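You operate a simulated robot arm through the tools that you are given. There is no shell and no other tool. Be economical: measure what you need, move in short steps, check, and stop when the job is done.

The job below is to be done with a simulated robot arm. You get a single attempt, and the scene is never put back.

Task
Run the loaded washer through a long wash, then switch it off and pull the drawer open.
Fine: shut the drawer, set the dial, press start and wait for the green lamp; the drum stays in the basket, the prime key stays.

The check looks at the end state, three seconds after you hand in, the way a careful person would. Anything else that was tipped, shoved, dropped, spilled or broken makes it a failure.

Robot
A 7-joint arm with a fingered hand on a trunk, on a base that drives. Base frame: it is fixed to the floor where the robot stands at the start and does not move with it; the origin is under the middle of the robot, x ahead of it, y to its left, z up. Lengths are in m, angles in rad, forces in N, time in s.
Its first joint turns from -2.007 to 2.007 rad. Places, roughly: blue basket in the washer drawer [1, 0.1, 0.6]; green drum (11x11x7 cm) [1, 0.1, 0.6]; steel washer [1.5, 0.2, 0.4]; washer dial [1.1, 0.3, 0.8]; washer drawer [1, 0.1, 0.6]; washer panel [1.2, 0.1, 0.8]; washer prime key [1.2, -0.1, 0.8]; washer start key [1.2, 0.1, 0.8]. Payload 5 kg.
The TCP is the grasp point between the finger pads, 0.032 m short of the fingertips. In the tool frame z runs along the fingers and y along their closing line. The gripper opens to 0.16 m. The gripper's body begins 0.089 m behind the TCP. The gripper is a hand of 4 fingers: y runs from the thumb to the fingers, the wrist lies at [0, 0, -0.267] in the tool frame, and closing takes about 1.5 s.
Orientation is told as [roll, pitch, yaw] about the base's x, y, z axes, in that order, counted from this pose: with the fingers straight down and closing along the base's y, the tool's x points along the base's -x, its y along +y and its z along -z.

Tools
- The arm moves only by the tool arm_command. Its argument "increments" is a list of rows, each a list of 2 entries, a list of its own where there are three numbers: the shift along the base's x, y, z in m, then the turn, a rotation vector about the base's x, y, z in rad. In form: [[[tx, ty, tz], [ax, ay, az]], ...]. A call has 1 to 20 rows; each row shifts and turns the commanded pose from where the row before left it. "hand" is the closure, from 0 (fully open) to 1 (shut), set as the call begins (left out, the last holds). Each row takes 0.2 s and may step no farther than 0.05 m and 0.15 rad from the row before; otherwise, or with a gripper value out of range, the whole call is refused. A pose out of reach is approached as far as the arm can. The call stops where the force on the tool passes 40 N (or 10 N more than at its start, if that is more) or the arm is blocked; 0.2 s more then pass. Each finger travels about 0.045 m/s and halts on what it meets, pressing with about 27 N; the grip force reading is that of the motor and also rises with nothing between the fingers. The clock runs only during rows and for 0.2 s after the last one: add rows that do not move to give the fingers time. It gives the time, the measured TCP pose, the force on the tool (base axes), the opening and the grip force at its end, in the units of the frame above (readings bear some noise), with the torque about the TCP (base axes, N m) and any sound that the robot's microphone picked up.
- Cameras (640 x 400 px; columns grow to the right, rows downward): "scene" is now at [0.0173, 0.1847, 1.6806]; the picture's right is [-0.25, -0.97, 0.00], its down [-0.70, 0.18, -0.69] and it looks along [0.67, -0.17, -0.72] (base axes); focal length 265 px, centre (320, 200). "wrist" rides on the gripper at [0.08, -0.004, -0.114] in the tool frame; the picture's right is [0.05, 1.00, 0.00], its down [-0.82, 0.04, -0.58] and it looks along [-0.58, 0.03, 0.82] (tool axes); focal length 265 px, centre (320, 200). There is no depth. A picture from a camera that has moved, and an enlarged one, comes with that camera's place and axes in the base frame and with its lens.
- grab_frame(camera): a new picture of that camera. No time passes.
- lift_body(by): slides the trunk up (or, below 0, down) by that many m; the arm and the scene camera ride with it, the base frame stays. It gives what a move gives, with no picture.
- steer(legs): drives the robot by 1 to 6 legs, each [ahead, turn to the left] in m and rad, along the robot's own axes; the way and the turn of a leg run together, so that a leg with both is an arc; at most 1.5 m and 3.142 rad a leg. The arm and the cameras ride along, it lands a little off, and it stops where it bumps. It gives what a move gives.
- finger_targets(finger1, finger2, finger3, thumb_bend): sets how far each is bent, from 0 (flat) to 1 (curled in); at 0.3 the hand is open as for a grip, at 0.7 the pads meet at the TCP. One left out holds its place. A second passes; each finger stops where it meets its share of the squeeze, and holds until it gets a number again. A gripper value or a shape takes the hand back. It gives what a move gives, with no picture; readings hold the bend of each and the force on the fingers (four entries, about 0 where the hand has none), thumb and palm.
- grasp_type(shape): the hand has 4 fingers and takes this shape, open, in about a second: jaw (thumb against the fingers, like two jaws); tri (thumb and two fingers); tip (a fingertip pinch); poke (one finger out to press); point (the index stretched); flat (the hand flat); cup (the hand cupped); fist (a fist). The gripper value then closes the fingers along that shape, each until it touches; the sizes above hold for jaw. It gives what a move gives, with no picture.
- turn_head(pan, tilt): turns the head with the scene camera to pan (to the left, within 2.705 rad either way) and tilt (down, from -0.506 to 1.204), counted from straight ahead of the robot. It gives what a move gives.
- inspect(camera, box): a new picture of the part [left, top, right, bottom] of that camera's present view, enlarged. No time passes.
- sign_off(): hands the job in; it is judged then, once.

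Go step by step. Nothing tells you exact positions but the pictures and the camera data: compare them with the known pose of the tool, close in by small moves and look again before you grip or let go. The budget is 120 turns and 98 pictures, counting those below and the enlarged ones. Unless the task says otherwise, let go and move clear before handing in, and close with one line.

The tools are called after "Call:" as name(argument=value, ...) on one line, values as JSON. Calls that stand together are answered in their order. arm_command: Moves the arm, as the interface text tells. Its arguments: {"type":"object","properties":{"increments":{"type":"array"},"hand":{"type":"number"}},"required":["increments"]} The other tools are called the same way: lift_body (by) slides the trunk up or down; grasp_type (shape) gives the hand a shape; finger_targets (finger1, finger2, finger3, thumb_bend) moves the fingers one by one; steer (legs) drives the base; turn_head (pan, tilt) turns the head that bears the scene camera; grab_frame (camera) takes a picture; inspect (camera, box) takes an enlarged picture of a part of a camera's view; sign_off () hands the job in.

At the start:

```text
t: 0.0
ee_pos: [0.7288, -0.1093, 1.0587]
tcp_rot: [0.001, 0.001, 0.001]
ft_force: [0.7, -0.5, 0.3]
torque: [-0.01, 0.02, -0.01]
finger_gap: 0.16
grasp_force: 0.0
shape: jaw
bend: [0.3, 0.3, 0.3, 0.3]
finger forces: [0.0, 0.0, 0.1, 0.1, 0.1, 0.0]
trunk travel left (down, up): [-0.525, 0.465]
robot x, y, heading: [0.0029, 0.0023, 0.005]
head pan, tilt: [-0.248, 0.806]
```

scene: 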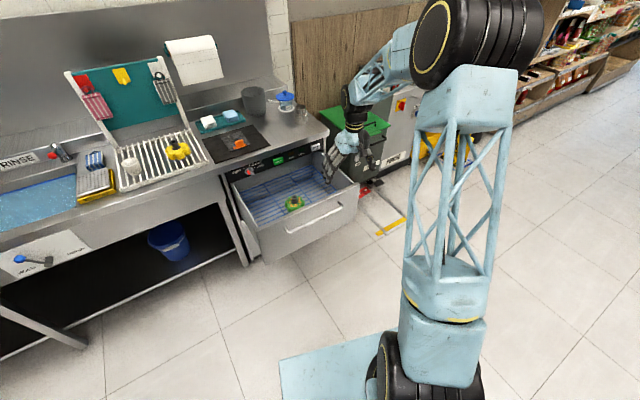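
wrist: 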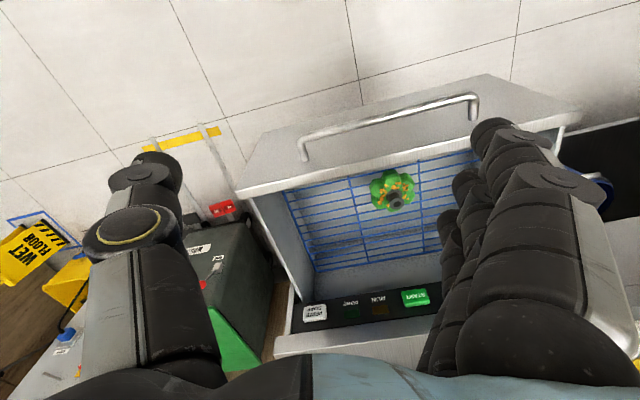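

The drawer stands open with the green drum in the blue basket, and the panel lies beneath the counter edge. I will look closer at the panel and dial first.

Call:
inspect(camera="scene", box=[200, 120, 380, 260])

Call:
inspect(camera="wrist", box=[260, 240, 480, 380])

```text
2.86 times, centred on (290, 190) of scene
camera zoom: at [0.0173, 0.1847, 1.6806], right [-0.25, -0.97, 0.0], down [-0.7, 0.18, -0.69], along [0.67, -0.17, -0.72], focal length 756 px, centre (406, 229)
```

zoom: 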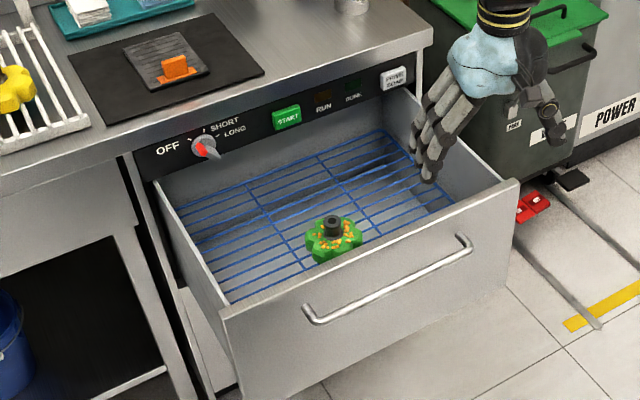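

```text
2.86 times, centred on (370, 310) of wrist
camera zoom: at [0.6489, -0.115, 1.1738], right [-0.05, 1.0, 0.0], down [0.82, 0.04, 0.58], along [0.58, 0.03, -0.82], focal length 758 px, centre (177, -114)
```

zoom: 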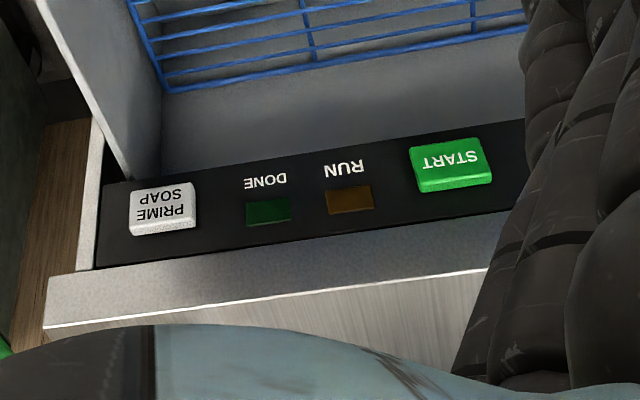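

The panel reads OFF / SHORT / LONG around the dial, START at about (1.15, 0.12, 0.82), PRIME at about (1.21, -0.10, 0.83), and the handle at about (0.81, 0.02, 0.70). The washer faces about 0.26 rad off my axis. I'll read the dial enlarged and turn the hand to point forward.

Call:
inspect(camera="scene", box=[235, 145, 295, 183])

Call:
arm_command(increments=[[[-0.04, 0, -0.01], [0, -0.14, 0]], [[-0.04, 0, -0.01], [0, -0.14, 0]], [[-0.04, 0, -0.01], [0, -0.14, 0]], [[-0.04, 0, -0.01], [0, -0.14, 0]], [[-0.04, 0.01, 0], [0, -0.14, 0]], [[0, 0.01, 0], [0, -0.14, 0]], [[0, 0.01, 0], [0, -0.14, 0]], [[0, 0.01, 0], [0, -0.14, 0]], [[0, 0.01, 0], [0, -0.14, 0]], [[0, 0.01, 0], [0, -0.14, 0]], [[0, 0.01, 0], [0, -0.14, 0]], [[0, 0, 0], [0, -0.03, 0.13]], [[0, 0, 0], [0, 0, 0.133]]])

```text
10.53 times, centred on (265, 164) of scene
camera zoom: at [0.0173, 0.1847, 1.6806], right [-0.25, -0.97, 0.0], down [-0.7, 0.18, -0.69], along [0.67, -0.17, -0.72], focal length 2786 px, centre (899, 579)
```

zoom: 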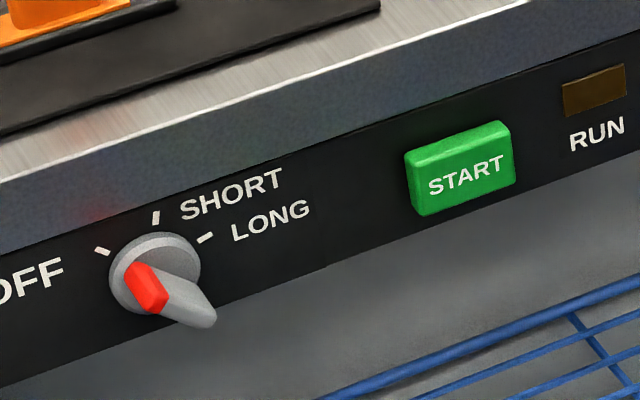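

```text
t: 2.8
ee_pos: [0.6569, -0.082, 1.0295]
tcp_rot: [-1.377, -1.569, 1.641]
ft_force: [-0.5, 0.0, -0.4]
torque: [0.01, -0.01, 0.0]
finger_gap: 0.16
grasp_force: 0.1
shape: jaw
bend: [0.3, 0.3, 0.3, 0.3]
finger forces: [0.1, 0.0, 0.1, 0.0, 0.1, 0.1]
out of reach, approached as far as the arm can: row 5, 6, 7, 8, 9, 10
trunk travel left (down, up): [-0.525, 0.465]
robot x, y, heading: [-0.0039, 0.0021, 0.002]
head pan, tilt: [-0.248, 0.806]
```

The dial's red tip points at OFF (upper left); LONG is upper right, about 100° clockwise. Next I make a fist and lower the trunk so the hand faces the drawer handle.

Call:
grasp_type(shape="fist")

Call:
lift_body(by=-0.3)

Call:
grab_frame(camera="scene")

Call:
grab_frame(camera="wrist")

```text
t: 3.7
ee_pos: [0.6583, -0.0829, 1.029]
tcp_rot: [-1.051, -1.568, 1.314]
ft_force: [0.0, -0.3, -0.2]
torque: [0.01, -0.01, 0.0]
finger_gap: 0.0003
grasp_force: 0.1
shape: fist
bend: [1.0, 1.0, 0.99, 0.54]
finger forces: [0.0, 0.0, 0.0, 0.0, 0.0, 0.0]
trunk travel left (down, up): [-0.525, 0.465]
robot x, y, heading: [0.0015, 0.0012, 0.002]
head pan, tilt: [-0.248, 0.806]
```

```text
t: 6.7
ee_pos: [0.6583, -0.0823, 0.7292]
tcp_rot: [-1.032, -1.569, 1.293]
ft_force: [0.9, -0.7, 0.7]
torque: [0.02, 0.02, -0.02]
finger_gap: 0.0001
grasp_force: 0.0
shape: fist
bend: [1.0, 1.0, 0.99, 0.54]
finger forces: [0.1, 0.1, 0.0, 0.1, 0.0, 0.0]
trunk travel left (down, up): [-0.225, 0.765]
robot x, y, heading: [0.0004, -0.0038, 0.001]
head pan, tilt: [-0.248, 0.806]
```

```text
92 pictures are left
camera scene: at [0.0172, 0.1846, 1.3807], right [-0.25, -0.97, 0.0], down [-0.7, 0.18, -0.69], along [0.67, -0.17, -0.72], focal length 265 px, centre (320, 200)
```

scene: 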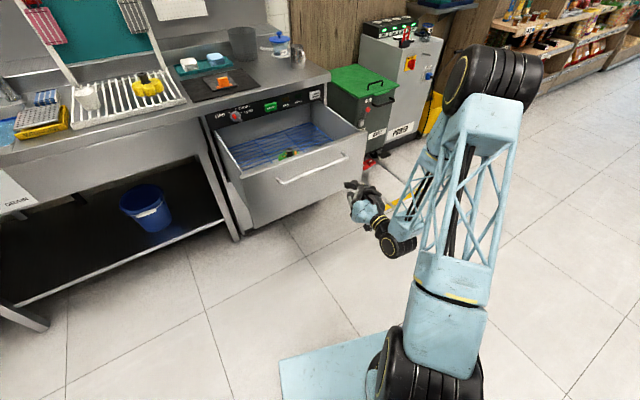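

```text
91 pictures are left
camera wrist: at [0.5496, -0.1172, 0.6493], right [-0.26, 0.96, -0.05], down [-0.57, -0.11, 0.82], along [0.78, 0.24, 0.58], focal length 265 px, centre (320, 200)
```

wrist: 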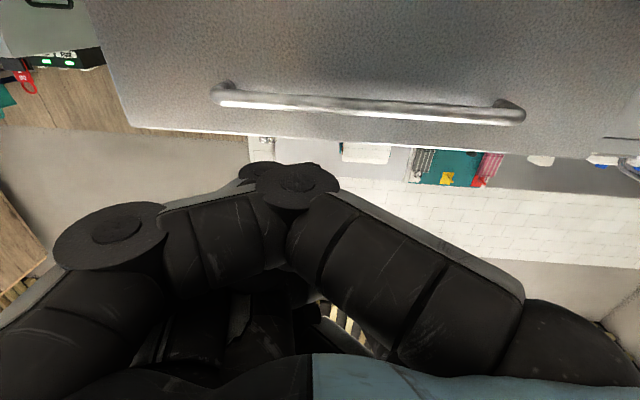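

The fist faces the drawer front, about 5 cm to the right of the handle middle. I centre it and then push forward along the drawer's travel.

Call:
arm_command(increments=[[[-0.013, 0.048, -0.02], [0, 0, 0]], [[0.0386, 0.0104, 0], [0, 0, 0]], [[0.0386, 0.0104, 0], [0, 0, 0]], [[0.0193, 0.0052, 0], [0, 0, 0]], [[0.0193, 0.0052, 0], [0, 0, 0]], [[0.0193, 0.0052, 0], [0, 0, 0]], [[0.0193, 0.0052, 0], [0, 0, 0]], [[0.0193, 0.0052, 0], [0, 0, 0]], [[0.0193, 0.0052, 0], [0, 0, 0]]])

Call:
grab_frame(camera="scene")

```text
refused: row 1 steps farther than a row can; nothing moved
```

```text
90 pictures are left
camera scene: at [0.0172, 0.1846, 1.3807], right [-0.25, -0.97, 0.0], down [-0.7, 0.18, -0.69], along [0.67, -0.17, -0.72], focal length 265 px, centre (320, 200)
```

scene: 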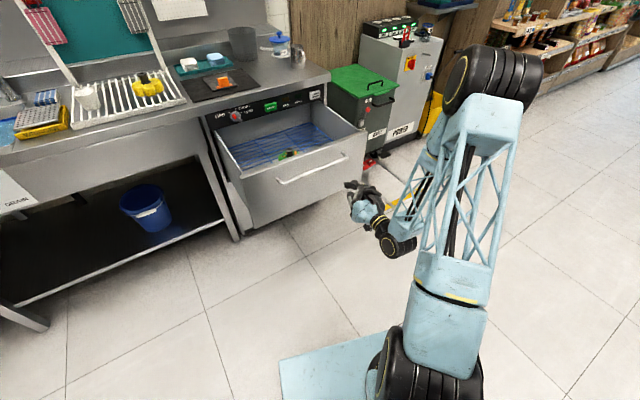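

The first row was slightly too long and nothing moved; I split it and repeat.

Call:
arm_command(increments=[[[-0.007, 0.024, -0.01], [0, 0, 0]], [[-0.006, 0.024, -0.01], [0, 0, 0]], [[0.0386, 0.0104, 0], [0, 0, 0]], [[0.0386, 0.0104, 0], [0, 0, 0]], [[0.0193, 0.0052, 0], [0, 0, 0]], [[0.0193, 0.0052, 0], [0, 0, 0]], [[0.0193, 0.0052, 0], [0, 0, 0]], [[0.0193, 0.0052, 0], [0, 0, 0]], [[0.0193, 0.0052, 0], [0, 0, 0]], [[0.0193, 0.0052, 0], [0, 0, 0]]])

Call:
grab_frame(camera="scene")

```text
t: 8.9
ee_pos: [0.8385, 0.0204, 0.7063]
tcp_rot: [-0.169, -1.566, 0.433]
ft_force: [0.9, 5.2, -22.5]
torque: [-0.23, 0.5, 0.15]
finger_gap: 0.0
grasp_force: 0.2
shape: fist
bend: [1.0, 1.0, 0.98, 0.55]
finger forces: [0.1, 0.0, 0.0, 0.0, 21.7, 0.0]
trunk travel left (down, up): [-0.225, 0.765]
robot x, y, heading: [-0.0012, -0.0007, 0.001]
head pan, tilt: [-0.248, 0.806]
```

```text
89 pictures are left
camera scene: at [0.0188, 0.185, 1.3804], right [-0.25, -0.97, 0.0], down [-0.7, 0.18, -0.69], along [0.67, -0.17, -0.72], focal length 265 px, centre (320, 200)
```

scene: 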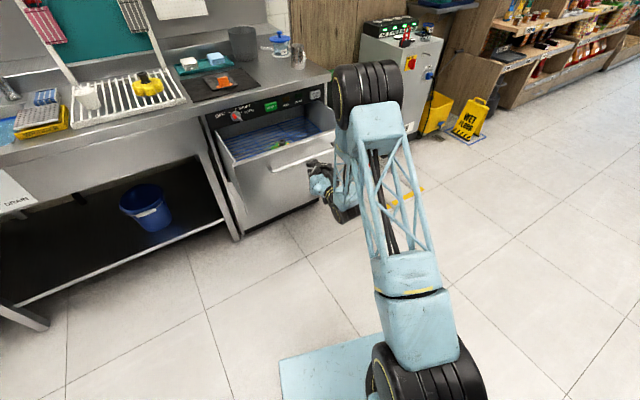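

The drawer is sliding in, but the thumb feels a vertical force from the bar. I check the contact.

Call:
grab_frame(camera="wrist")

Call:
inspect(camera="scene", box=[240, 130, 360, 230])

```text
88 pictures are left
camera wrist: at [0.7297, -0.0148, 0.6273], right [-0.26, 0.96, -0.05], down [-0.56, -0.11, 0.82], along [0.78, 0.24, 0.57], focal length 265 px, centre (320, 200)
```

wrist: 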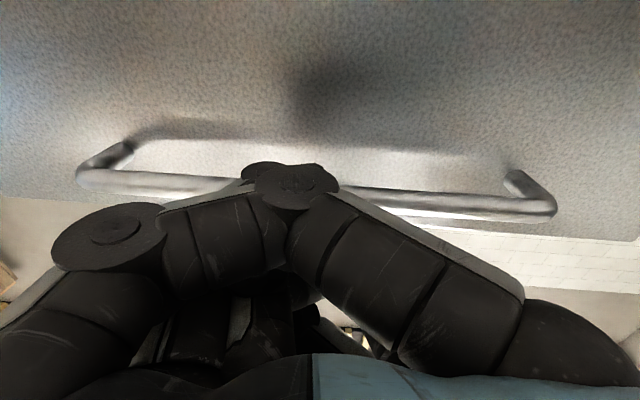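

```text
4.00 times, centred on (300, 180) of scene
camera zoom: at [0.0188, 0.185, 1.3804], right [-0.25, -0.97, 0.0], down [-0.7, 0.18, -0.69], along [0.67, -0.17, -0.72], focal length 1058 px, centre (400, 280)
```

zoom: 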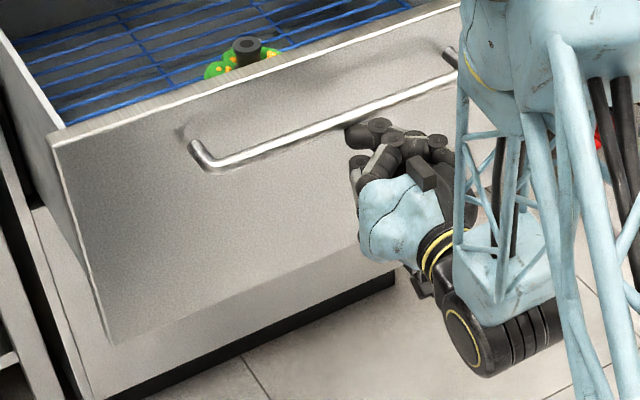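

The fist has slid under the bar; I back off, drop lower and push on the flat face instead.

Call:
arm_command(increments=[[[-0.0193, -0.0052, -0.005], [0, 0, 0]], [[-0.01, -0.0027, -0.03], [0, 0, 0]], [[0, 0, -0.035], [0, 0, 0]], [[0.0193, 0.0052, 0], [0, 0, 0]], [[0.0193, 0.0052, 0], [0, 0, 0]], [[0.0193, 0.0052, 0], [0, 0, 0]], [[0.0193, 0.0052, 0], [0, 0, 0]], [[0.0193, 0.0052, 0], [0, 0, 0]], [[0.0193, 0.0052, 0], [0, 0, 0]], [[0.0193, 0.0052, 0], [0, 0, 0]]])

Call:
inspect(camera="scene", box=[200, 80, 360, 230])

```text
t: 11.1
ee_pos: [0.9441, 0.0472, 0.6401]
tcp_rot: [-1.348, -1.568, 1.611]
ft_force: [-0.3, 0.9, -0.3]
torque: [-0.03, 0.04, -0.03]
finger_gap: 0.0
grasp_force: 0.1
shape: fist
bend: [1.0, 1.0, 0.98, 0.55]
finger forces: [0.1, 0.0, 0.0, 0.0, 0.1, 0.1]
trunk travel left (down, up): [-0.225, 0.765]
robot x, y, heading: [-0.003, -0.0007, 0.001]
head pan, tilt: [-0.248, 0.806]
```

```text
2.67 times, centred on (280, 155) of scene
camera zoom: at [0.0172, 0.1848, 1.3806], right [-0.25, -0.97, 0.0], down [-0.7, 0.18, -0.69], along [0.67, -0.17, -0.72], focal length 706 px, centre (427, 320)
```

zoom: 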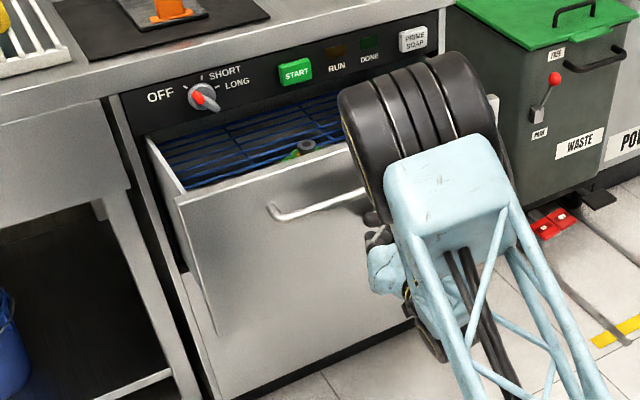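

No contact force yet, and the drawer is about half way in. I keep going, watching the elbow against the counter.

Call:
arm_command(increments=[[[0.0193, 0.0052, 0], [0, 0, 0]], [[0.0193, 0.0052, 0], [0, 0, 0]], [[0.0193, 0.0052, 0], [0, 0, 0]], [[0.0193, 0.0052, 0], [0, 0, 0]], [[0.0193, 0.0052, 0], [0, 0, 0]], [[0.0193, 0.0052, 0], [0, 0, 0]]])

Call:
grab_frame(camera="scene")

```text
t: 12.5
ee_pos: [1.0593, 0.0783, 0.6389]
tcp_rot: [-1.231, -1.569, 1.492]
ft_force: [0.7, 0.0, 0.9]
torque: [0.0, 0.03, -0.03]
finger_gap: 0.0001
grasp_force: 0.0
shape: fist
bend: [1.0, 1.0, 0.98, 0.55]
finger forces: [0.1, 0.0, 0.0, 0.0, 0.0, 0.0]
trunk travel left (down, up): [-0.225, 0.765]
robot x, y, heading: [-0.0005, 0.0021, 0.001]
head pan, tilt: [-0.248, 0.806]
```

```text
85 pictures are left
camera scene: at [0.0172, 0.1848, 1.3806], right [-0.25, -0.97, 0.0], down [-0.7, 0.18, -0.69], along [0.67, -0.17, -0.72], focal length 265 px, centre (320, 200)
```

scene: 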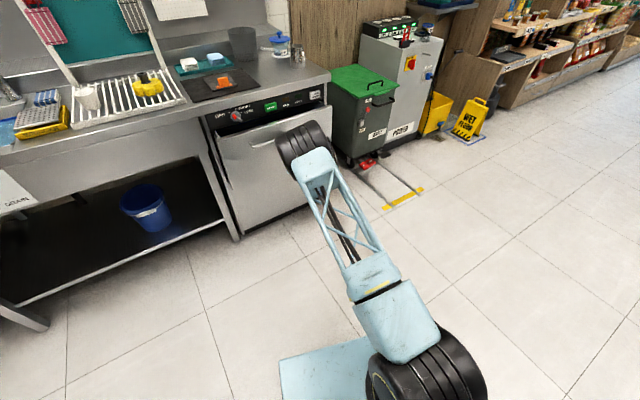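

The drawer slides easily and is nearly shut. A few more centimetres until it stops.

Call:
arm_command(increments=[[[0.0145, 0.0039, 0], [0, 0, 0]], [[0.0145, 0.0039, 0], [0, 0, 0]], [[0.0145, 0.0039, 0], [0, 0, 0]], [[0.0145, 0.0039, 0], [0, 0, 0]], [[0.0145, 0.0039, 0], [0, 0, 0]]])

Call:
inspect(camera="scene", box=[190, 70, 350, 220])

```text
t: 13.7
ee_pos: [1.1319, 0.0979, 0.6381]
tcp_rot: [-1.037, -1.568, 1.299]
ft_force: [-0.4, -0.5, 0.2]
torque: [0.0, 0.0, 0.01]
finger_gap: 0.0002
grasp_force: 0.1
shape: fist
bend: [1.0, 1.0, 0.97, 0.55]
finger forces: [0.0, 0.1, 0.0, 0.0, 0.1, 0.1]
trunk travel left (down, up): [-0.225, 0.765]
robot x, y, heading: [-0.0005, 0.0008, -0.001]
head pan, tilt: [-0.248, 0.806]
```

```text
2.67 times, centred on (270, 145) of scene
camera zoom: at [0.0173, 0.1848, 1.3806], right [-0.25, -0.97, 0.0], down [-0.7, 0.18, -0.69], along [0.67, -0.17, -0.72], focal length 706 px, centre (453, 347)
```

zoom: 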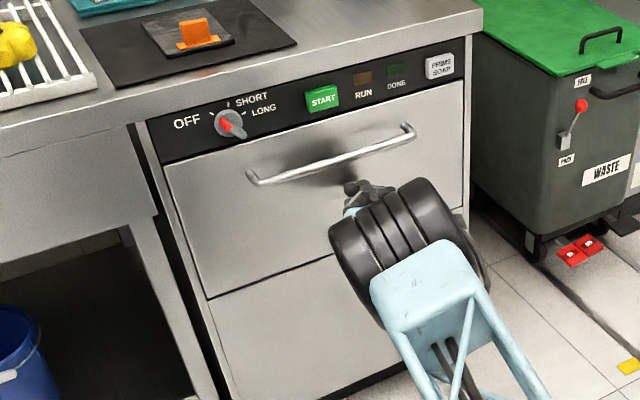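

Call:
arm_command(increments=[[[0.0097, 0.0026, 0], [0, 0, 0]], [[0.0097, 0.0026, 0], [0, 0, 0]], [[0.0097, 0.0026, 0], [0, 0, 0]], [[0.0097, 0.0026, 0], [0, 0, 0]], [[0.0097, 0.0026, 0], [0, 0, 0]]])

Call:
inspect(camera="scene", box=[190, 70, 350, 220])

```text
t: 14.4
ee_pos: [1.1518, 0.0915, 0.6389]
tcp_rot: [-0.451, -1.564, 0.702]
ft_force: [-29.8, -6.6, 5.8]
torque: [0.01, -0.04, 0.1]
finger_gap: 0.0002
grasp_force: 0.1
shape: fist
bend: [0.99, 1.0, 0.97, 0.62]
finger forces: [0.0, 0.0, 0.1, 0.1, 30.8, 0.0]
trunk travel left (down, up): [-0.225, 0.765]
robot x, y, heading: [-0.0016, -0.0012, -0.008]
head pan, tilt: [-0.248, 0.806]
stopped in row 3: the force on the tool passed its limit at 57 N (the readings are from after the stop); the commanded pose is now the measured one
```

```text
2.67 times, centred on (270, 145) of scene
camera zoom: at [0.0155, 0.1842, 1.3808], right [-0.25, -0.97, 0.0], down [-0.7, 0.18, -0.69], along [0.67, -0.17, -0.72], focal length 706 px, centre (453, 347)
```

zoom: 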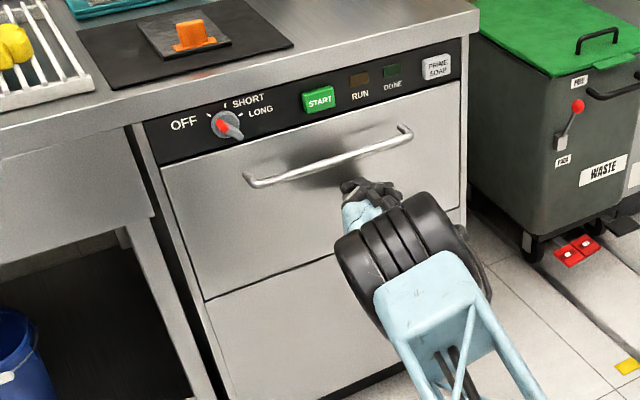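

The drawer is shut. I back away, raise the trunk to dial height, roll the hand 50° counterclockwise and take the fingertip pinch.

Call:
arm_command(increments=[[[-0.0386, -0.0104, 0], [0, 0, 0]], [[-0.0386, -0.0104, 0], [0, 0, 0]], [[-0.0386, -0.0104, 0], [0, 0, 0]], [[-0.0386, -0.0104, 0], [0, 0, 0]], [[-0.0386, -0.0104, 0], [0, 0, 0]], [[-0.0386, -0.0104, 0], [0, 0, 0]]])

Call:
lift_body(by=0.19)

Call:
grasp_type(shape="tip")

Call:
arm_command(increments=[[[-0.01, 0.04, 0], [-0.14, -0.037, 0]], [[-0.01, 0.04, 0], [-0.14, -0.037, 0]], [[-0.01, 0.04, 0], [-0.14, -0.037, 0]], [[-0.01, 0.04, 0], [-0.14, -0.037, 0]], [[0, 0.03, 0], [-0.14, -0.037, 0]], [[0, 0, 0], [-0.14, -0.037, 0]]])

Call:
grab_frame(camera="scene")

Call:
grab_frame(camera="wrist")

```text
t: 15.8
ee_pos: [0.9195, 0.0316, 0.635]
tcp_rot: [-0.548, -1.565, 0.802]
ft_force: [-0.8, 0.0, 0.6]
torque: [0.02, -0.02, -0.01]
finger_gap: 0.0
grasp_force: 0.0
shape: fist
bend: [0.99, 1.0, 0.97, 0.55]
finger forces: [0.1, 0.1, 0.0, 0.0, 0.1, 0.0]
trunk travel left (down, up): [-0.225, 0.765]
robot x, y, heading: [0.002, -0.001, -0.01]
head pan, tilt: [-0.248, 0.806]
```

```text
t: 17.9
ee_pos: [0.9212, 0.0291, 0.8254]
tcp_rot: [-0.439, -1.566, 0.697]
ft_force: [0.8, -0.2, 0.1]
torque: [-0.02, -0.02, -0.04]
finger_gap: 0.0
grasp_force: 0.0
shape: fist
bend: [0.99, 1.0, 0.97, 0.55]
finger forces: [0.0, 0.1, 0.1, 0.0, 0.1, 0.0]
trunk travel left (down, up): [-0.415, 0.575]
robot x, y, heading: [-0.0043, 0.0051, 0.002]
head pan, tilt: [-0.248, 0.806]
```

```text
t: 18.8
ee_pos: [0.92, 0.033, 0.8259]
tcp_rot: [-0.462, -1.564, 0.718]
ft_force: [0.8, -1.3, -0.4]
torque: [0.0, 0.01, 0.04]
finger_gap: 0.16
grasp_force: 0.0
shape: tip
bend: [0.01, 0.3, 0.01, 0.3]
finger forces: [0.0, 0.0, 0.0, 0.0, 0.0, 0.1]
trunk travel left (down, up): [-0.415, 0.575]
robot x, y, heading: [-0.0032, 0.0018, -0.003]
head pan, tilt: [-0.248, 0.806]
```

```text
t: 20.1
ee_pos: [0.8806, 0.2212, 0.8259]
tcp_rot: [-1.57, -0.698, 1.822]
ft_force: [0.1, 0.7, -0.7]
torque: [0.03, 0.03, -0.03]
finger_gap: 0.1599
grasp_force: 0.0
shape: tip
bend: [0.01, 0.3, 0.01, 0.3]
finger forces: [0.0, 0.1, 0.0, 0.1, 0.0, 0.0]
trunk travel left (down, up): [-0.415, 0.575]
robot x, y, heading: [0.0006, -0.0019, -0.001]
head pan, tilt: [-0.248, 0.806]
```

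```text
82 pictures are left
camera scene: at [0.0175, 0.1853, 1.5706], right [-0.25, -0.97, 0.0], down [-0.7, 0.18, -0.69], along [0.67, -0.17, -0.72], focal length 265 px, centre (320, 200)
```

scene: 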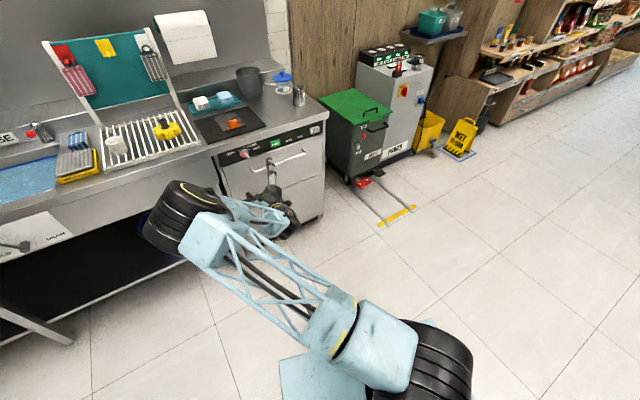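

```text
81 pictures are left
camera wrist: at [0.7864, 0.1305, 0.7787], right [-0.15, 0.58, -0.8], down [-0.72, 0.49, 0.49], along [0.68, 0.65, 0.35], focal length 265 px, centre (320, 200)
```

wrist: 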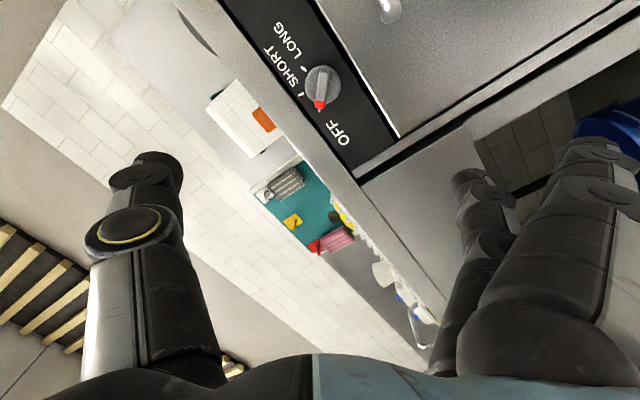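

The elbow swung to the left, clear of the counter, and the wrist camera sees the dial at OFF. I enlarge both views to triangulate the knob.

Call:
inspect(camera="scene", box=[210, 120, 330, 200])

Call:
inspect(camera="wrist", box=[240, 20, 400, 160])

```text
5.00 times, centred on (270, 160) of scene
camera zoom: at [0.0175, 0.1853, 1.5706], right [-0.25, -0.97, 0.0], down [-0.7, 0.18, -0.69], along [0.67, -0.17, -0.72], focal length 1323 px, centre (570, 400)
```

zoom: 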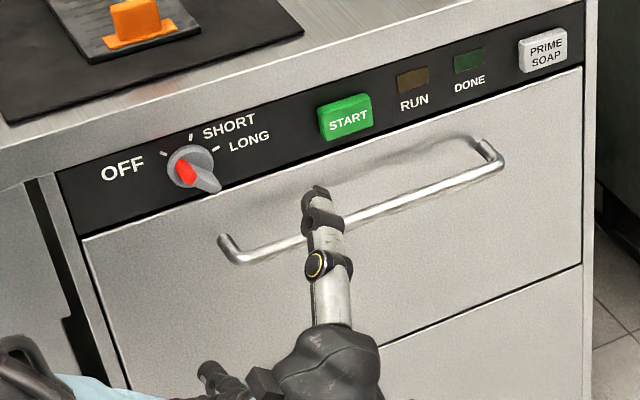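

```text
2.86 times, centred on (320, 90) of wrist
camera zoom: at [0.7864, 0.1305, 0.7787], right [-0.15, 0.58, -0.8], down [-0.72, 0.49, 0.49], along [0.68, 0.65, 0.35], focal length 758 px, centre (320, 514)
```

zoom: 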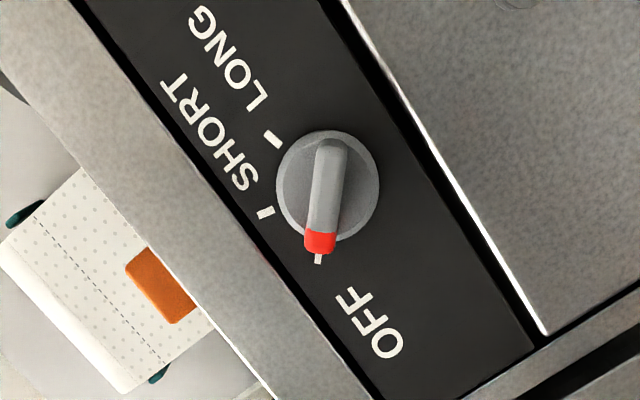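

The knob bar sits at about (1.11, 0.28, 0.825), straight ahead of the tool, its bar well square to the closing line. I half close the pinch and advance.

Call:
finger_targets(finger1=0.3, finger2=0.5, finger3=0.3, thumb_bend=0.5)

Call:
arm_command(increments=[[[0.0386, 0.0104, 0], [0, 0, 0]], [[0.0386, 0.0104, 0], [0, 0, 0]], [[0.0386, 0.0104, 0], [0, 0, 0]], [[0.029, 0.0078, 0], [0, 0, 0]]])

Call:
grab_frame(camera="wrist")

Call:
inspect(camera="scene", box=[170, 100, 330, 220])

```text
t: 21.1
ee_pos: [0.8801, 0.2209, 0.8269]
tcp_rot: [-1.571, -0.7, 1.821]
ft_force: [0.3, 0.5, -0.6]
torque: [0.0, 0.02, 0.03]
finger_gap: 0.1321
grasp_force: 0.2
shape: fingers
bend: [0.3, 0.5, 0.3, 0.5]
finger forces: [0.0, 0.0, 0.0, 0.0, 0.0, 0.0]
trunk travel left (down, up): [-0.415, 0.575]
robot x, y, heading: [0.0, -0.0023, -0.001]
head pan, tilt: [-0.248, 0.806]
```

```text
t: 22.1
ee_pos: [1.0265, 0.26, 0.8248]
tcp_rot: [-1.57, -0.701, 1.822]
ft_force: [-0.2, 0.3, -0.1]
torque: [0.03, 0.06, 0.02]
finger_gap: 0.1319
grasp_force: 0.2
shape: fingers
bend: [0.3, 0.5, 0.3, 0.5]
finger forces: [0.1, 0.0, 0.0, 0.1, 0.1, 0.0]
trunk travel left (down, up): [-0.415, 0.575]
robot x, y, heading: [-0.0, -0.0018, -0.006]
head pan, tilt: [-0.248, 0.806]
```

```text
78 pictures are left
camera wrist: at [0.9333, 0.1689, 0.7764], right [-0.15, 0.58, -0.8], down [-0.72, 0.49, 0.49], along [0.68, 0.65, 0.35], focal length 265 px, centre (320, 200)
```

wrist: 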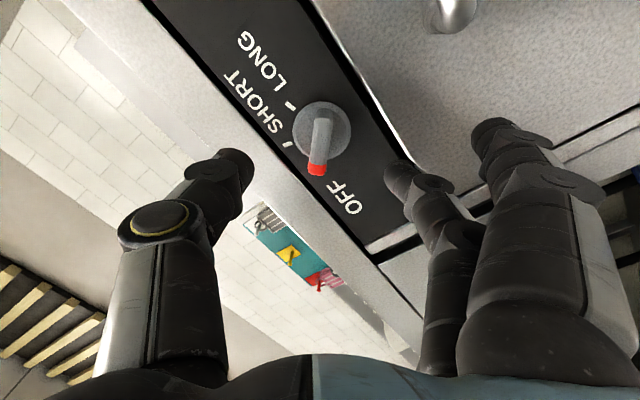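

```text
3.33 times, centred on (250, 160) of scene
camera zoom: at [0.0176, 0.1849, 1.5706], right [-0.25, -0.97, 0.0], down [-0.7, 0.18, -0.69], along [0.67, -0.17, -0.72], focal length 882 px, centre (553, 333)
```

zoom: 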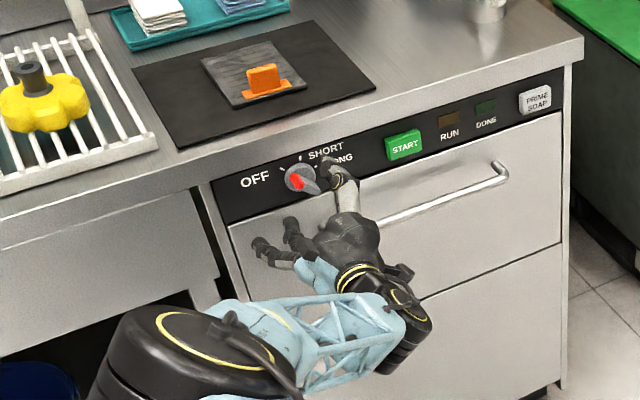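

The knob is centred between thumb and middle finger, about 9 cm ahead. I advance 6 cm and look again.

Call:
arm_command(increments=[[[0.029, 0.0078, 0], [0, 0, 0]], [[0.029, 0.0078, 0], [0, 0, 0]]])

Call:
grab_frame(camera="wrist")

Call:
inspect(camera="scene", box=[210, 120, 310, 200])

```text
t: 22.7
ee_pos: [1.0663, 0.2715, 0.8205]
tcp_rot: [-1.571, -0.698, 1.821]
ft_force: [-30.4, -5.7, 1.8]
torque: [0.23, -0.13, 0.21]
finger_gap: 0.1329
grasp_force: 16.9
shape: fingers
bend: [0.3, 0.53, 0.3, 0.5]
finger forces: [0.0, 19.2, 0.1, 0.0, 14.2, 0.1]
trunk travel left (down, up): [-0.415, 0.575]
robot x, y, heading: [-0.0038, 0.001, -0.002]
head pan, tilt: [-0.248, 0.806]
stopped in row 2: the force on the tool passed its limit at 159 N (the readings are from after the stop); the commanded pose is now the measured one
```

```text
76 pictures are left
camera wrist: at [0.9728, 0.1801, 0.7733], right [-0.15, 0.58, -0.8], down [-0.72, 0.49, 0.49], along [0.68, 0.65, 0.35], focal length 265 px, centre (320, 200)
```

wrist: 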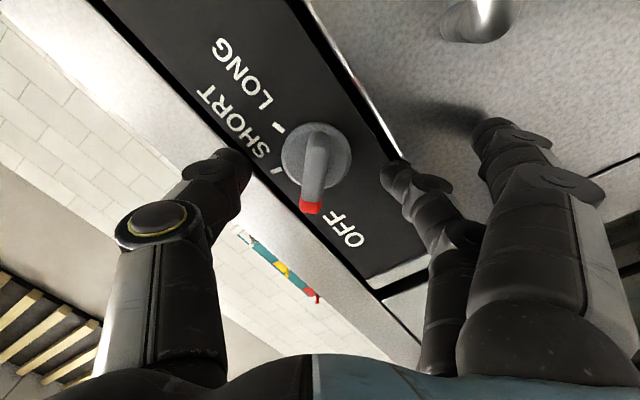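

```text
5.00 times, centred on (260, 160) of scene
camera zoom: at [0.0167, 0.1844, 1.5704], right [-0.25, -0.97, 0.0], down [-0.7, 0.18, -0.69], along [0.67, -0.17, -0.72], focal length 1323 px, centre (620, 400)
```

zoom: 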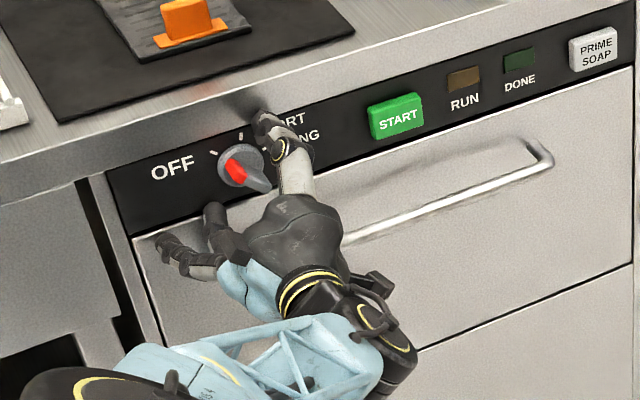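

The spread fingertips touched the panel/counter face beside the knob, so the knob is within grip depth. I back off slightly, close further, and recheck.

Call:
arm_command(increments=[[[-0.0097, -0.0026, 0.003], [0, 0, 0]]])

Call:
finger_targets(finger2=0.6, thumb_bend=0.6)

Call:
grab_frame(camera="wrist")

```text
t: 23.1
ee_pos: [1.0591, 0.2691, 0.8268]
tcp_rot: [-1.57, -0.699, 1.824]
ft_force: [0.6, 0.3, 1.0]
torque: [0.02, 0.04, -0.02]
finger_gap: 0.1312
grasp_force: 0.1
shape: fingers
bend: [0.3, 0.5, 0.3, 0.5]
finger forces: [0.0, 0.0, 0.0, 0.0, 0.0, 0.1]
trunk travel left (down, up): [-0.415, 0.575]
robot x, y, heading: [-0.0037, 0.0035, -0.005]
head pan, tilt: [-0.248, 0.806]
```

```text
t: 24.1
ee_pos: [1.057, 0.2692, 0.8258]
tcp_rot: [-1.571, -0.698, 1.824]
ft_force: [-0.1, -0.3, 0.4]
torque: [0.0, 0.01, -0.01]
finger_gap: 0.1115
grasp_force: 0.1
shape: fingers
bend: [0.3, 0.6, 0.3, 0.6]
finger forces: [0.0, 0.0, 0.0, 0.0, 0.0, 0.0]
trunk travel left (down, up): [-0.415, 0.575]
robot x, y, heading: [0.0007, 0.0005, -0.004]
head pan, tilt: [-0.248, 0.806]
```

```text
74 pictures are left
camera wrist: at [0.9648, 0.1778, 0.7774], right [-0.15, 0.58, -0.8], down [-0.72, 0.49, 0.49], along [0.68, 0.65, 0.35], focal length 265 px, centre (320, 200)
```

wrist: 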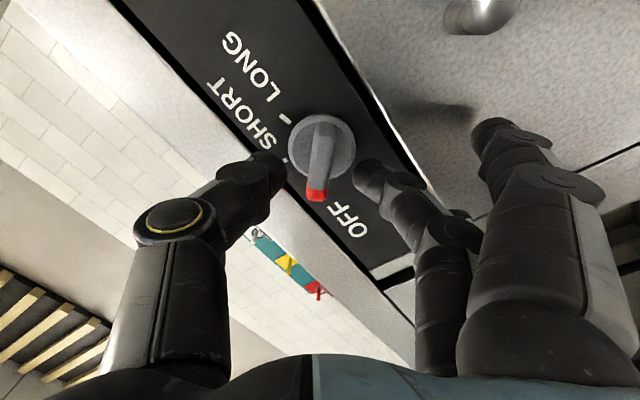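

The fingertips now flank the knob. I advance a little further before closing.

Call:
arm_command(increments=[[[0.0077, 0.0021, 0], [0, 0, 0]], [[0.0058, 0.0016, 0], [0, 0, 0]]])

Call:
finger_targets(finger2=0.68, thumb_bend=0.68)

Call:
grab_frame(camera="wrist")

```text
t: 24.7
ee_pos: [1.07, 0.2736, 0.8239]
tcp_rot: [-1.566, -0.698, 1.822]
ft_force: [-29.1, -4.2, -1.2]
torque: [-0.06, 0.46, 0.75]
finger_gap: 0.1111
grasp_force: 14.8
shape: fingers
bend: [0.3, 0.65, 0.3, 0.6]
finger forces: [0.0, 26.6, 0.0, 0.0, 2.8, 0.1]
trunk travel left (down, up): [-0.415, 0.575]
robot x, y, heading: [0.0025, -0.0027, 0.005]
head pan, tilt: [-0.248, 0.806]
```

```text
t: 25.7
ee_pos: [1.0715, 0.2728, 0.8262]
tcp_rot: [-1.571, -0.698, 1.823]
ft_force: [-21.4, -0.6, -1.3]
torque: [-0.07, 0.31, 0.53]
finger_gap: 0.1047
grasp_force: 15.7
shape: fingers
bend: [0.3, 0.67, 0.3, 0.66]
finger forces: [0.0, 24.7, 0.1, 0.1, 6.5, 0.0]
trunk travel left (down, up): [-0.415, 0.575]
robot x, y, heading: [0.0007, -0.0009, -0.005]
head pan, tilt: [-0.248, 0.806]
```

```text
73 pictures are left
camera wrist: at [0.9771, 0.1817, 0.7776], right [-0.15, 0.58, -0.8], down [-0.72, 0.49, 0.49], along [0.68, 0.65, 0.35], focal length 265 px, centre (320, 200)
```

wrist: 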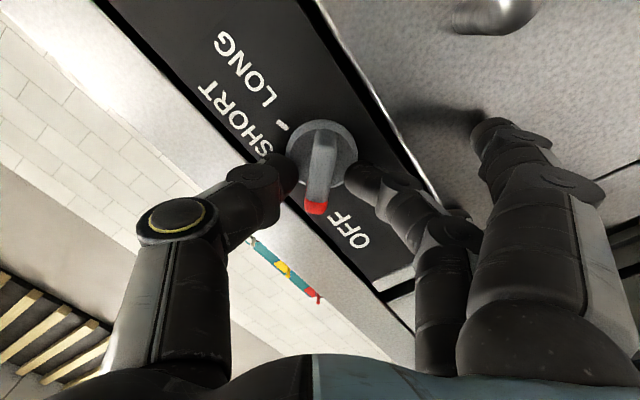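

The tips press the panel beside the knob; I ease back a few millimetres and close until they meet the bar.

Call:
arm_command(increments=[[[-0.0077, -0.0021, 0], [0, 0, 0]]])

Call:
finger_targets(finger2=0.78, thumb_bend=0.78)

Call:
grab_frame(camera="wrist")

Call:
inspect(camera="scene", box=[210, 120, 310, 200])

```text
t: 26.1
ee_pos: [1.064, 0.2706, 0.8271]
tcp_rot: [-1.571, -0.7, 1.825]
ft_force: [-1.0, 2.8, -0.8]
torque: [0.06, 0.07, 0.12]
finger_gap: 0.0974
grasp_force: 2.3
shape: fingers
bend: [0.3, 0.65, 0.3, 0.68]
finger forces: [0.1, 3.7, 0.0, 0.0, 0.7, 0.1]
trunk travel left (down, up): [-0.415, 0.575]
robot x, y, heading: [0.0031, 0.0009, -0.003]
head pan, tilt: [-0.248, 0.806]
```

```text
t: 27.1
ee_pos: [1.0632, 0.2701, 0.827]
tcp_rot: [-1.573, -0.699, 1.824]
ft_force: [9.9, -1.3, 10.3]
torque: [0.09, -0.01, 0.13]
finger_gap: 0.0947
grasp_force: 11.8
shape: fingers
bend: [0.3, 0.65, 0.3, 0.69]
finger forces: [0.0, 7.1, 0.0, 0.0, 16.7, 0.1]
trunk travel left (down, up): [-0.415, 0.575]
robot x, y, heading: [0.0004, 0.001, -0.001]
head pan, tilt: [-0.248, 0.806]
```

```text
72 pictures are left
camera wrist: at [0.97, 0.1787, 0.7791], right [-0.15, 0.58, -0.8], down [-0.72, 0.49, 0.49], along [0.68, 0.65, 0.35], focal length 265 px, centre (320, 200)
```

wrist: 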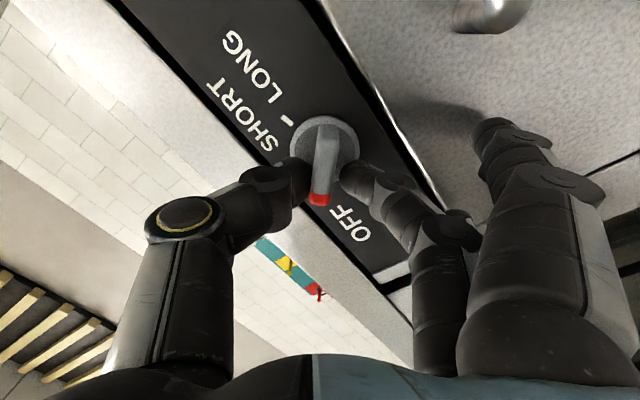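

```text
5.00 times, centred on (260, 160) of scene
camera zoom: at [0.0175, 0.1848, 1.5706], right [-0.25, -0.97, 0.0], down [-0.7, 0.18, -0.69], along [0.67, -0.17, -0.72], focal length 1323 px, centre (620, 400)
```

zoom: 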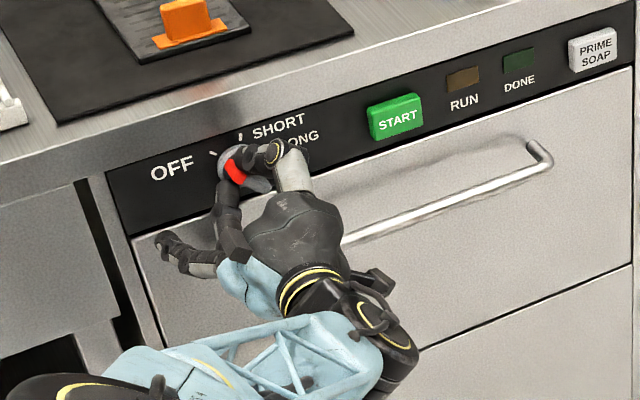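

Thumb and finger hold the bar from both sides. I turn clockwise about the tool axis, first roughly half way, and check that the knob follows.

Call:
arm_command(increments=[[[0.0002, -0.0007, 0.0008], [0.135, 0.0364, 0]], [[0.0002, -0.0008, 0.0007], [0.135, 0.0364, 0]], [[0.0002, -0.0009, 0.0006], [0.135, 0.0364, 0]], [[0.0003, -0.001, 0.0005], [0.135, 0.0364, 0]], [[0.0003, -0.001, 0.0003], [0.135, 0.0364, 0]], [[0.0003, -0.0011, 0.0002], [0.135, 0.0364, 0]], [[0.0003, -0.0011, 0], [0.135, 0.0364, 0]]])

Call:
grab_frame(camera="wrist")

Call:
inspect(camera="scene", box=[210, 120, 310, 200])

```text
t: 28.7
ee_pos: [1.0648, 0.262, 0.8308]
tcp_rot: [1.494, -1.463, -1.239]
ft_force: [9.1, -4.6, 13.2]
torque: [0.03, -0.28, 0.02]
finger_gap: 0.0926
grasp_force: 11.5
shape: fingers
bend: [0.3, 0.66, 0.3, 0.71]
finger forces: [0.0, 7.4, 0.0, 0.0, 16.4, 0.0]
trunk travel left (down, up): [-0.415, 0.575]
robot x, y, heading: [-0.0027, 0.0037, -0.006]
head pan, tilt: [-0.248, 0.806]
```

```text
70 pictures are left
camera wrist: at [0.9541, 0.2367, 0.7505], right [-0.25, 0.97, 0.06], down [-0.54, -0.19, 0.82], along [0.8, 0.18, 0.57], focal length 265 px, centre (320, 200)
```

wrist: 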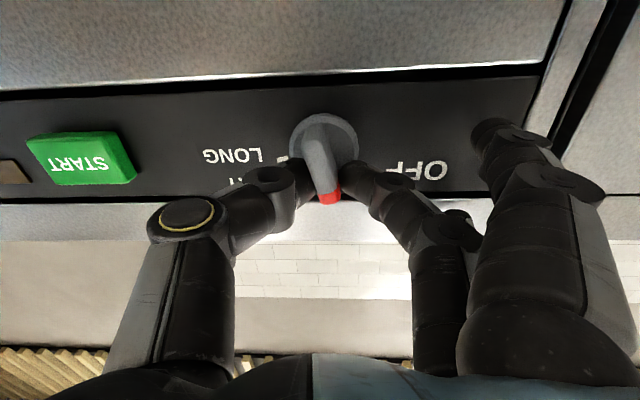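

```text
5.00 times, centred on (260, 160) of scene
camera zoom: at [0.0165, 0.1843, 1.5707], right [-0.25, -0.97, 0.0], down [-0.7, 0.18, -0.69], along [0.67, -0.17, -0.72], focal length 1323 px, centre (620, 400)
```

zoom: 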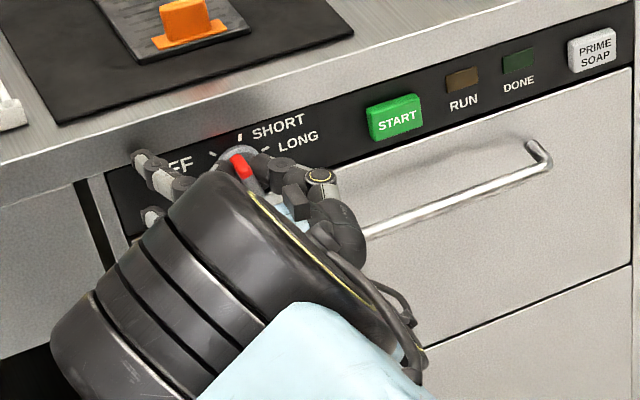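

The knob follows and now points near SHORT. I carry on toward LONG.

Call:
arm_command(increments=[[[0.0003, -0.0011, -0.0001], [0.135, 0.0364, 0]], [[0.0003, -0.0011, -0.0003], [0.135, 0.0364, 0]], [[0.0003, -0.001, -0.0004], [0.135, 0.0364, 0]], [[0.0003, -0.001, -0.0006], [0.135, 0.0364, 0]], [[0.0002, -0.0009, -0.0007], [0.135, 0.0364, 0]]])

Call:
grab_frame(camera="wrist")

Call:
inspect(camera="scene", box=[210, 120, 310, 200])

```text
t: 29.9
ee_pos: [1.0673, 0.2565, 0.8263]
tcp_rot: [1.552, -0.762, -1.294]
ft_force: [9.6, -14.0, 4.3]
torque: [-0.01, -0.19, -0.25]
finger_gap: 0.0926
grasp_force: 13.0
shape: fingers
bend: [0.3, 0.66, 0.3, 0.71]
finger forces: [0.0, 6.4, 0.1, 0.1, 18.9, 0.1]
trunk travel left (down, up): [-0.415, 0.575]
robot x, y, heading: [0.0035, 0.001, 0.001]
head pan, tilt: [-0.248, 0.806]
```

```text
68 pictures are left
camera wrist: at [0.9425, 0.2794, 0.769], right [-0.18, 0.7, 0.69], down [-0.4, -0.69, 0.6], along [0.9, -0.17, 0.41], focal length 265 px, centre (320, 200)
```

wrist: 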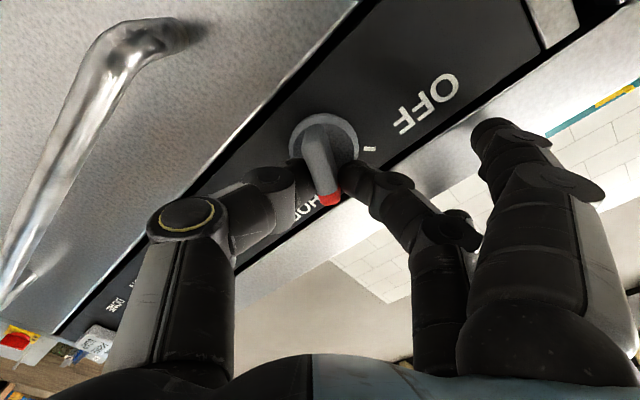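

```text
5.00 times, centred on (260, 160) of scene
camera zoom: at [0.0174, 0.1838, 1.5706], right [-0.25, -0.97, 0.0], down [-0.7, 0.18, -0.69], along [0.67, -0.17, -0.72], focal length 1323 px, centre (620, 400)
```

zoom: 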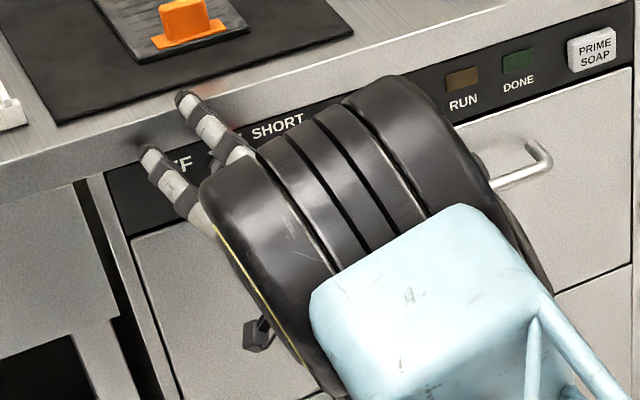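

The bar lags the hand slightly and should be some 20–30° short of LONG. I turn three more steps.

Call:
arm_command(increments=[[[0.0002, -0.0008, -0.0008], [0.135, 0.0364, 0]], [[0.0002, -0.0006, -0.0008], [0.135, 0.0364, 0]], [[0.0001, -0.0005, -0.0009], [0.135, 0.0364, 0]]])

Call:
grab_frame(camera="wrist")

```text
t: 30.7
ee_pos: [1.0671, 0.2541, 0.8222]
tcp_rot: [1.559, -0.344, -1.298]
ft_force: [6.1, -18.2, -4.0]
torque: [-0.05, -0.02, -0.31]
finger_gap: 0.0928
grasp_force: 13.7
shape: fingers
bend: [0.3, 0.66, 0.3, 0.71]
finger forces: [0.1, 6.3, 0.0, 0.0, 21.3, 0.0]
trunk travel left (down, up): [-0.415, 0.575]
robot x, y, heading: [-0.0008, 0.0007, -0.001]
head pan, tilt: [-0.248, 0.806]
```

```text
66 pictures are left
camera wrist: at [0.9384, 0.2958, 0.7931], right [-0.09, 0.38, 0.92], down [-0.35, -0.88, 0.32], along [0.93, -0.3, 0.21], focal length 265 px, centre (320, 200)
```

wrist: 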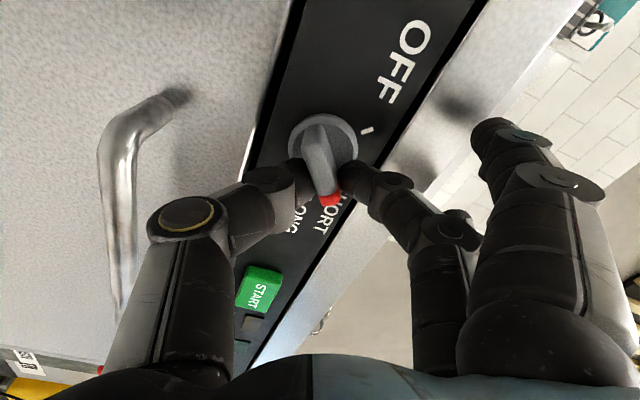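

Call:
inspect(camera="wrist", box=[230, 80, 410, 240])

```text
2.50 times, centred on (320, 160) of wrist
camera zoom: at [0.9384, 0.2958, 0.7931], right [-0.09, 0.38, 0.92], down [-0.35, -0.88, 0.32], along [0.93, -0.3, 0.21], focal length 664 px, centre (320, 300)
```

zoom: 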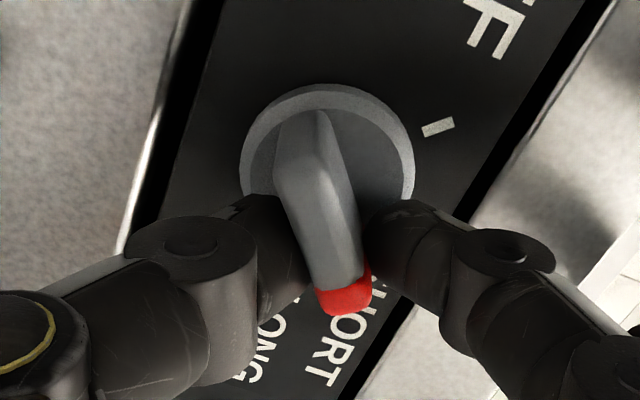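

By projecting the panel axes, the bar now stands about 50° right of vertical, with OFF's tick at about -42°, so it should be at LONG. I release, back off, and look.

Call:
finger_targets(finger2=0.55, thumb_bend=0.55)

Call:
arm_command(increments=[[[-0.0193, -0.0052, 0], [0, 0, 0]], [[-0.029, -0.0078, 0], [0, 0, 0]], [[-0.029, -0.0078, 0], [0, 0, 0]], [[-0.029, -0.0078, 0], [0, 0, 0]]])

Call:
grab_frame(camera="wrist")

Call:
grab_frame(camera="scene")

```text
t: 31.7
ee_pos: [1.0683, 0.2585, 0.8235]
tcp_rot: [1.559, -0.345, -1.297]
ft_force: [-1.8, -0.9, 0.1]
torque: [0.01, -0.11, 0.05]
finger_gap: 0.1206
grasp_force: 0.2
shape: fingers
bend: [0.3, 0.55, 0.3, 0.55]
finger forces: [0.0, 1.1, 0.0, 0.0, 0.0, 0.0]
trunk travel left (down, up): [-0.415, 0.575]
robot x, y, heading: [-0.004, 0.0007, -0.003]
head pan, tilt: [-0.248, 0.806]
```

```text
t: 32.7
ee_pos: [0.9607, 0.2299, 0.8235]
tcp_rot: [1.56, -0.345, -1.296]
ft_force: [0.2, -0.6, -0.1]
torque: [-0.03, 0.01, -0.01]
finger_gap: 0.1206
grasp_force: 0.0
shape: fingers
bend: [0.3, 0.55, 0.3, 0.55]
finger forces: [0.0, 0.0, 0.0, 0.0, 0.1, 0.1]
trunk travel left (down, up): [-0.415, 0.575]
robot x, y, heading: [-0.0011, 0.0001, -0.004]
head pan, tilt: [-0.248, 0.806]
```

```text
64 pictures are left
camera wrist: at [0.8312, 0.2699, 0.7934], right [-0.09, 0.38, 0.92], down [-0.35, -0.88, 0.32], along [0.93, -0.29, 0.22], focal length 265 px, centre (320, 200)
```

wrist: 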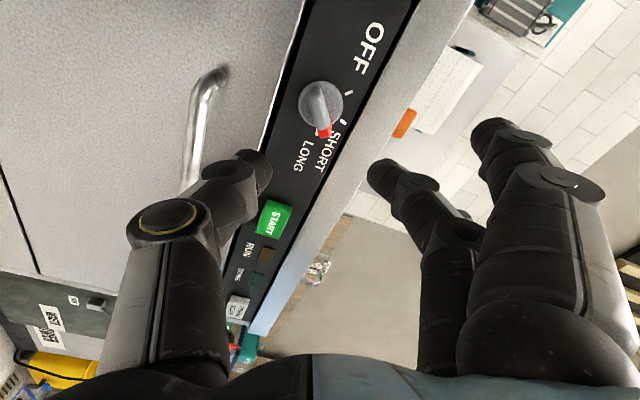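

```text
63 pictures are left
camera scene: at [0.0172, 0.1847, 1.5706], right [-0.25, -0.97, 0.0], down [-0.7, 0.18, -0.69], along [0.67, -0.17, -0.72], focal length 265 px, centre (320, 200)
```

scene: 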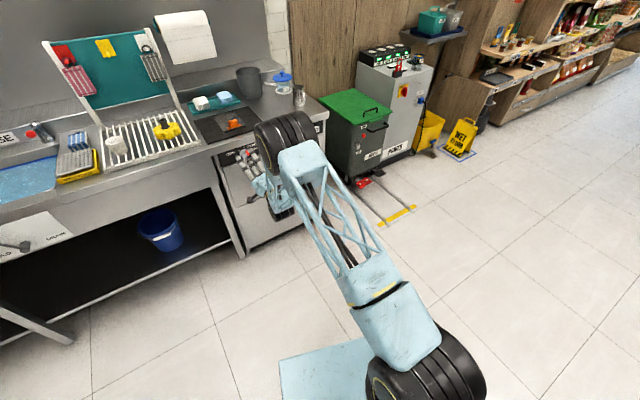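

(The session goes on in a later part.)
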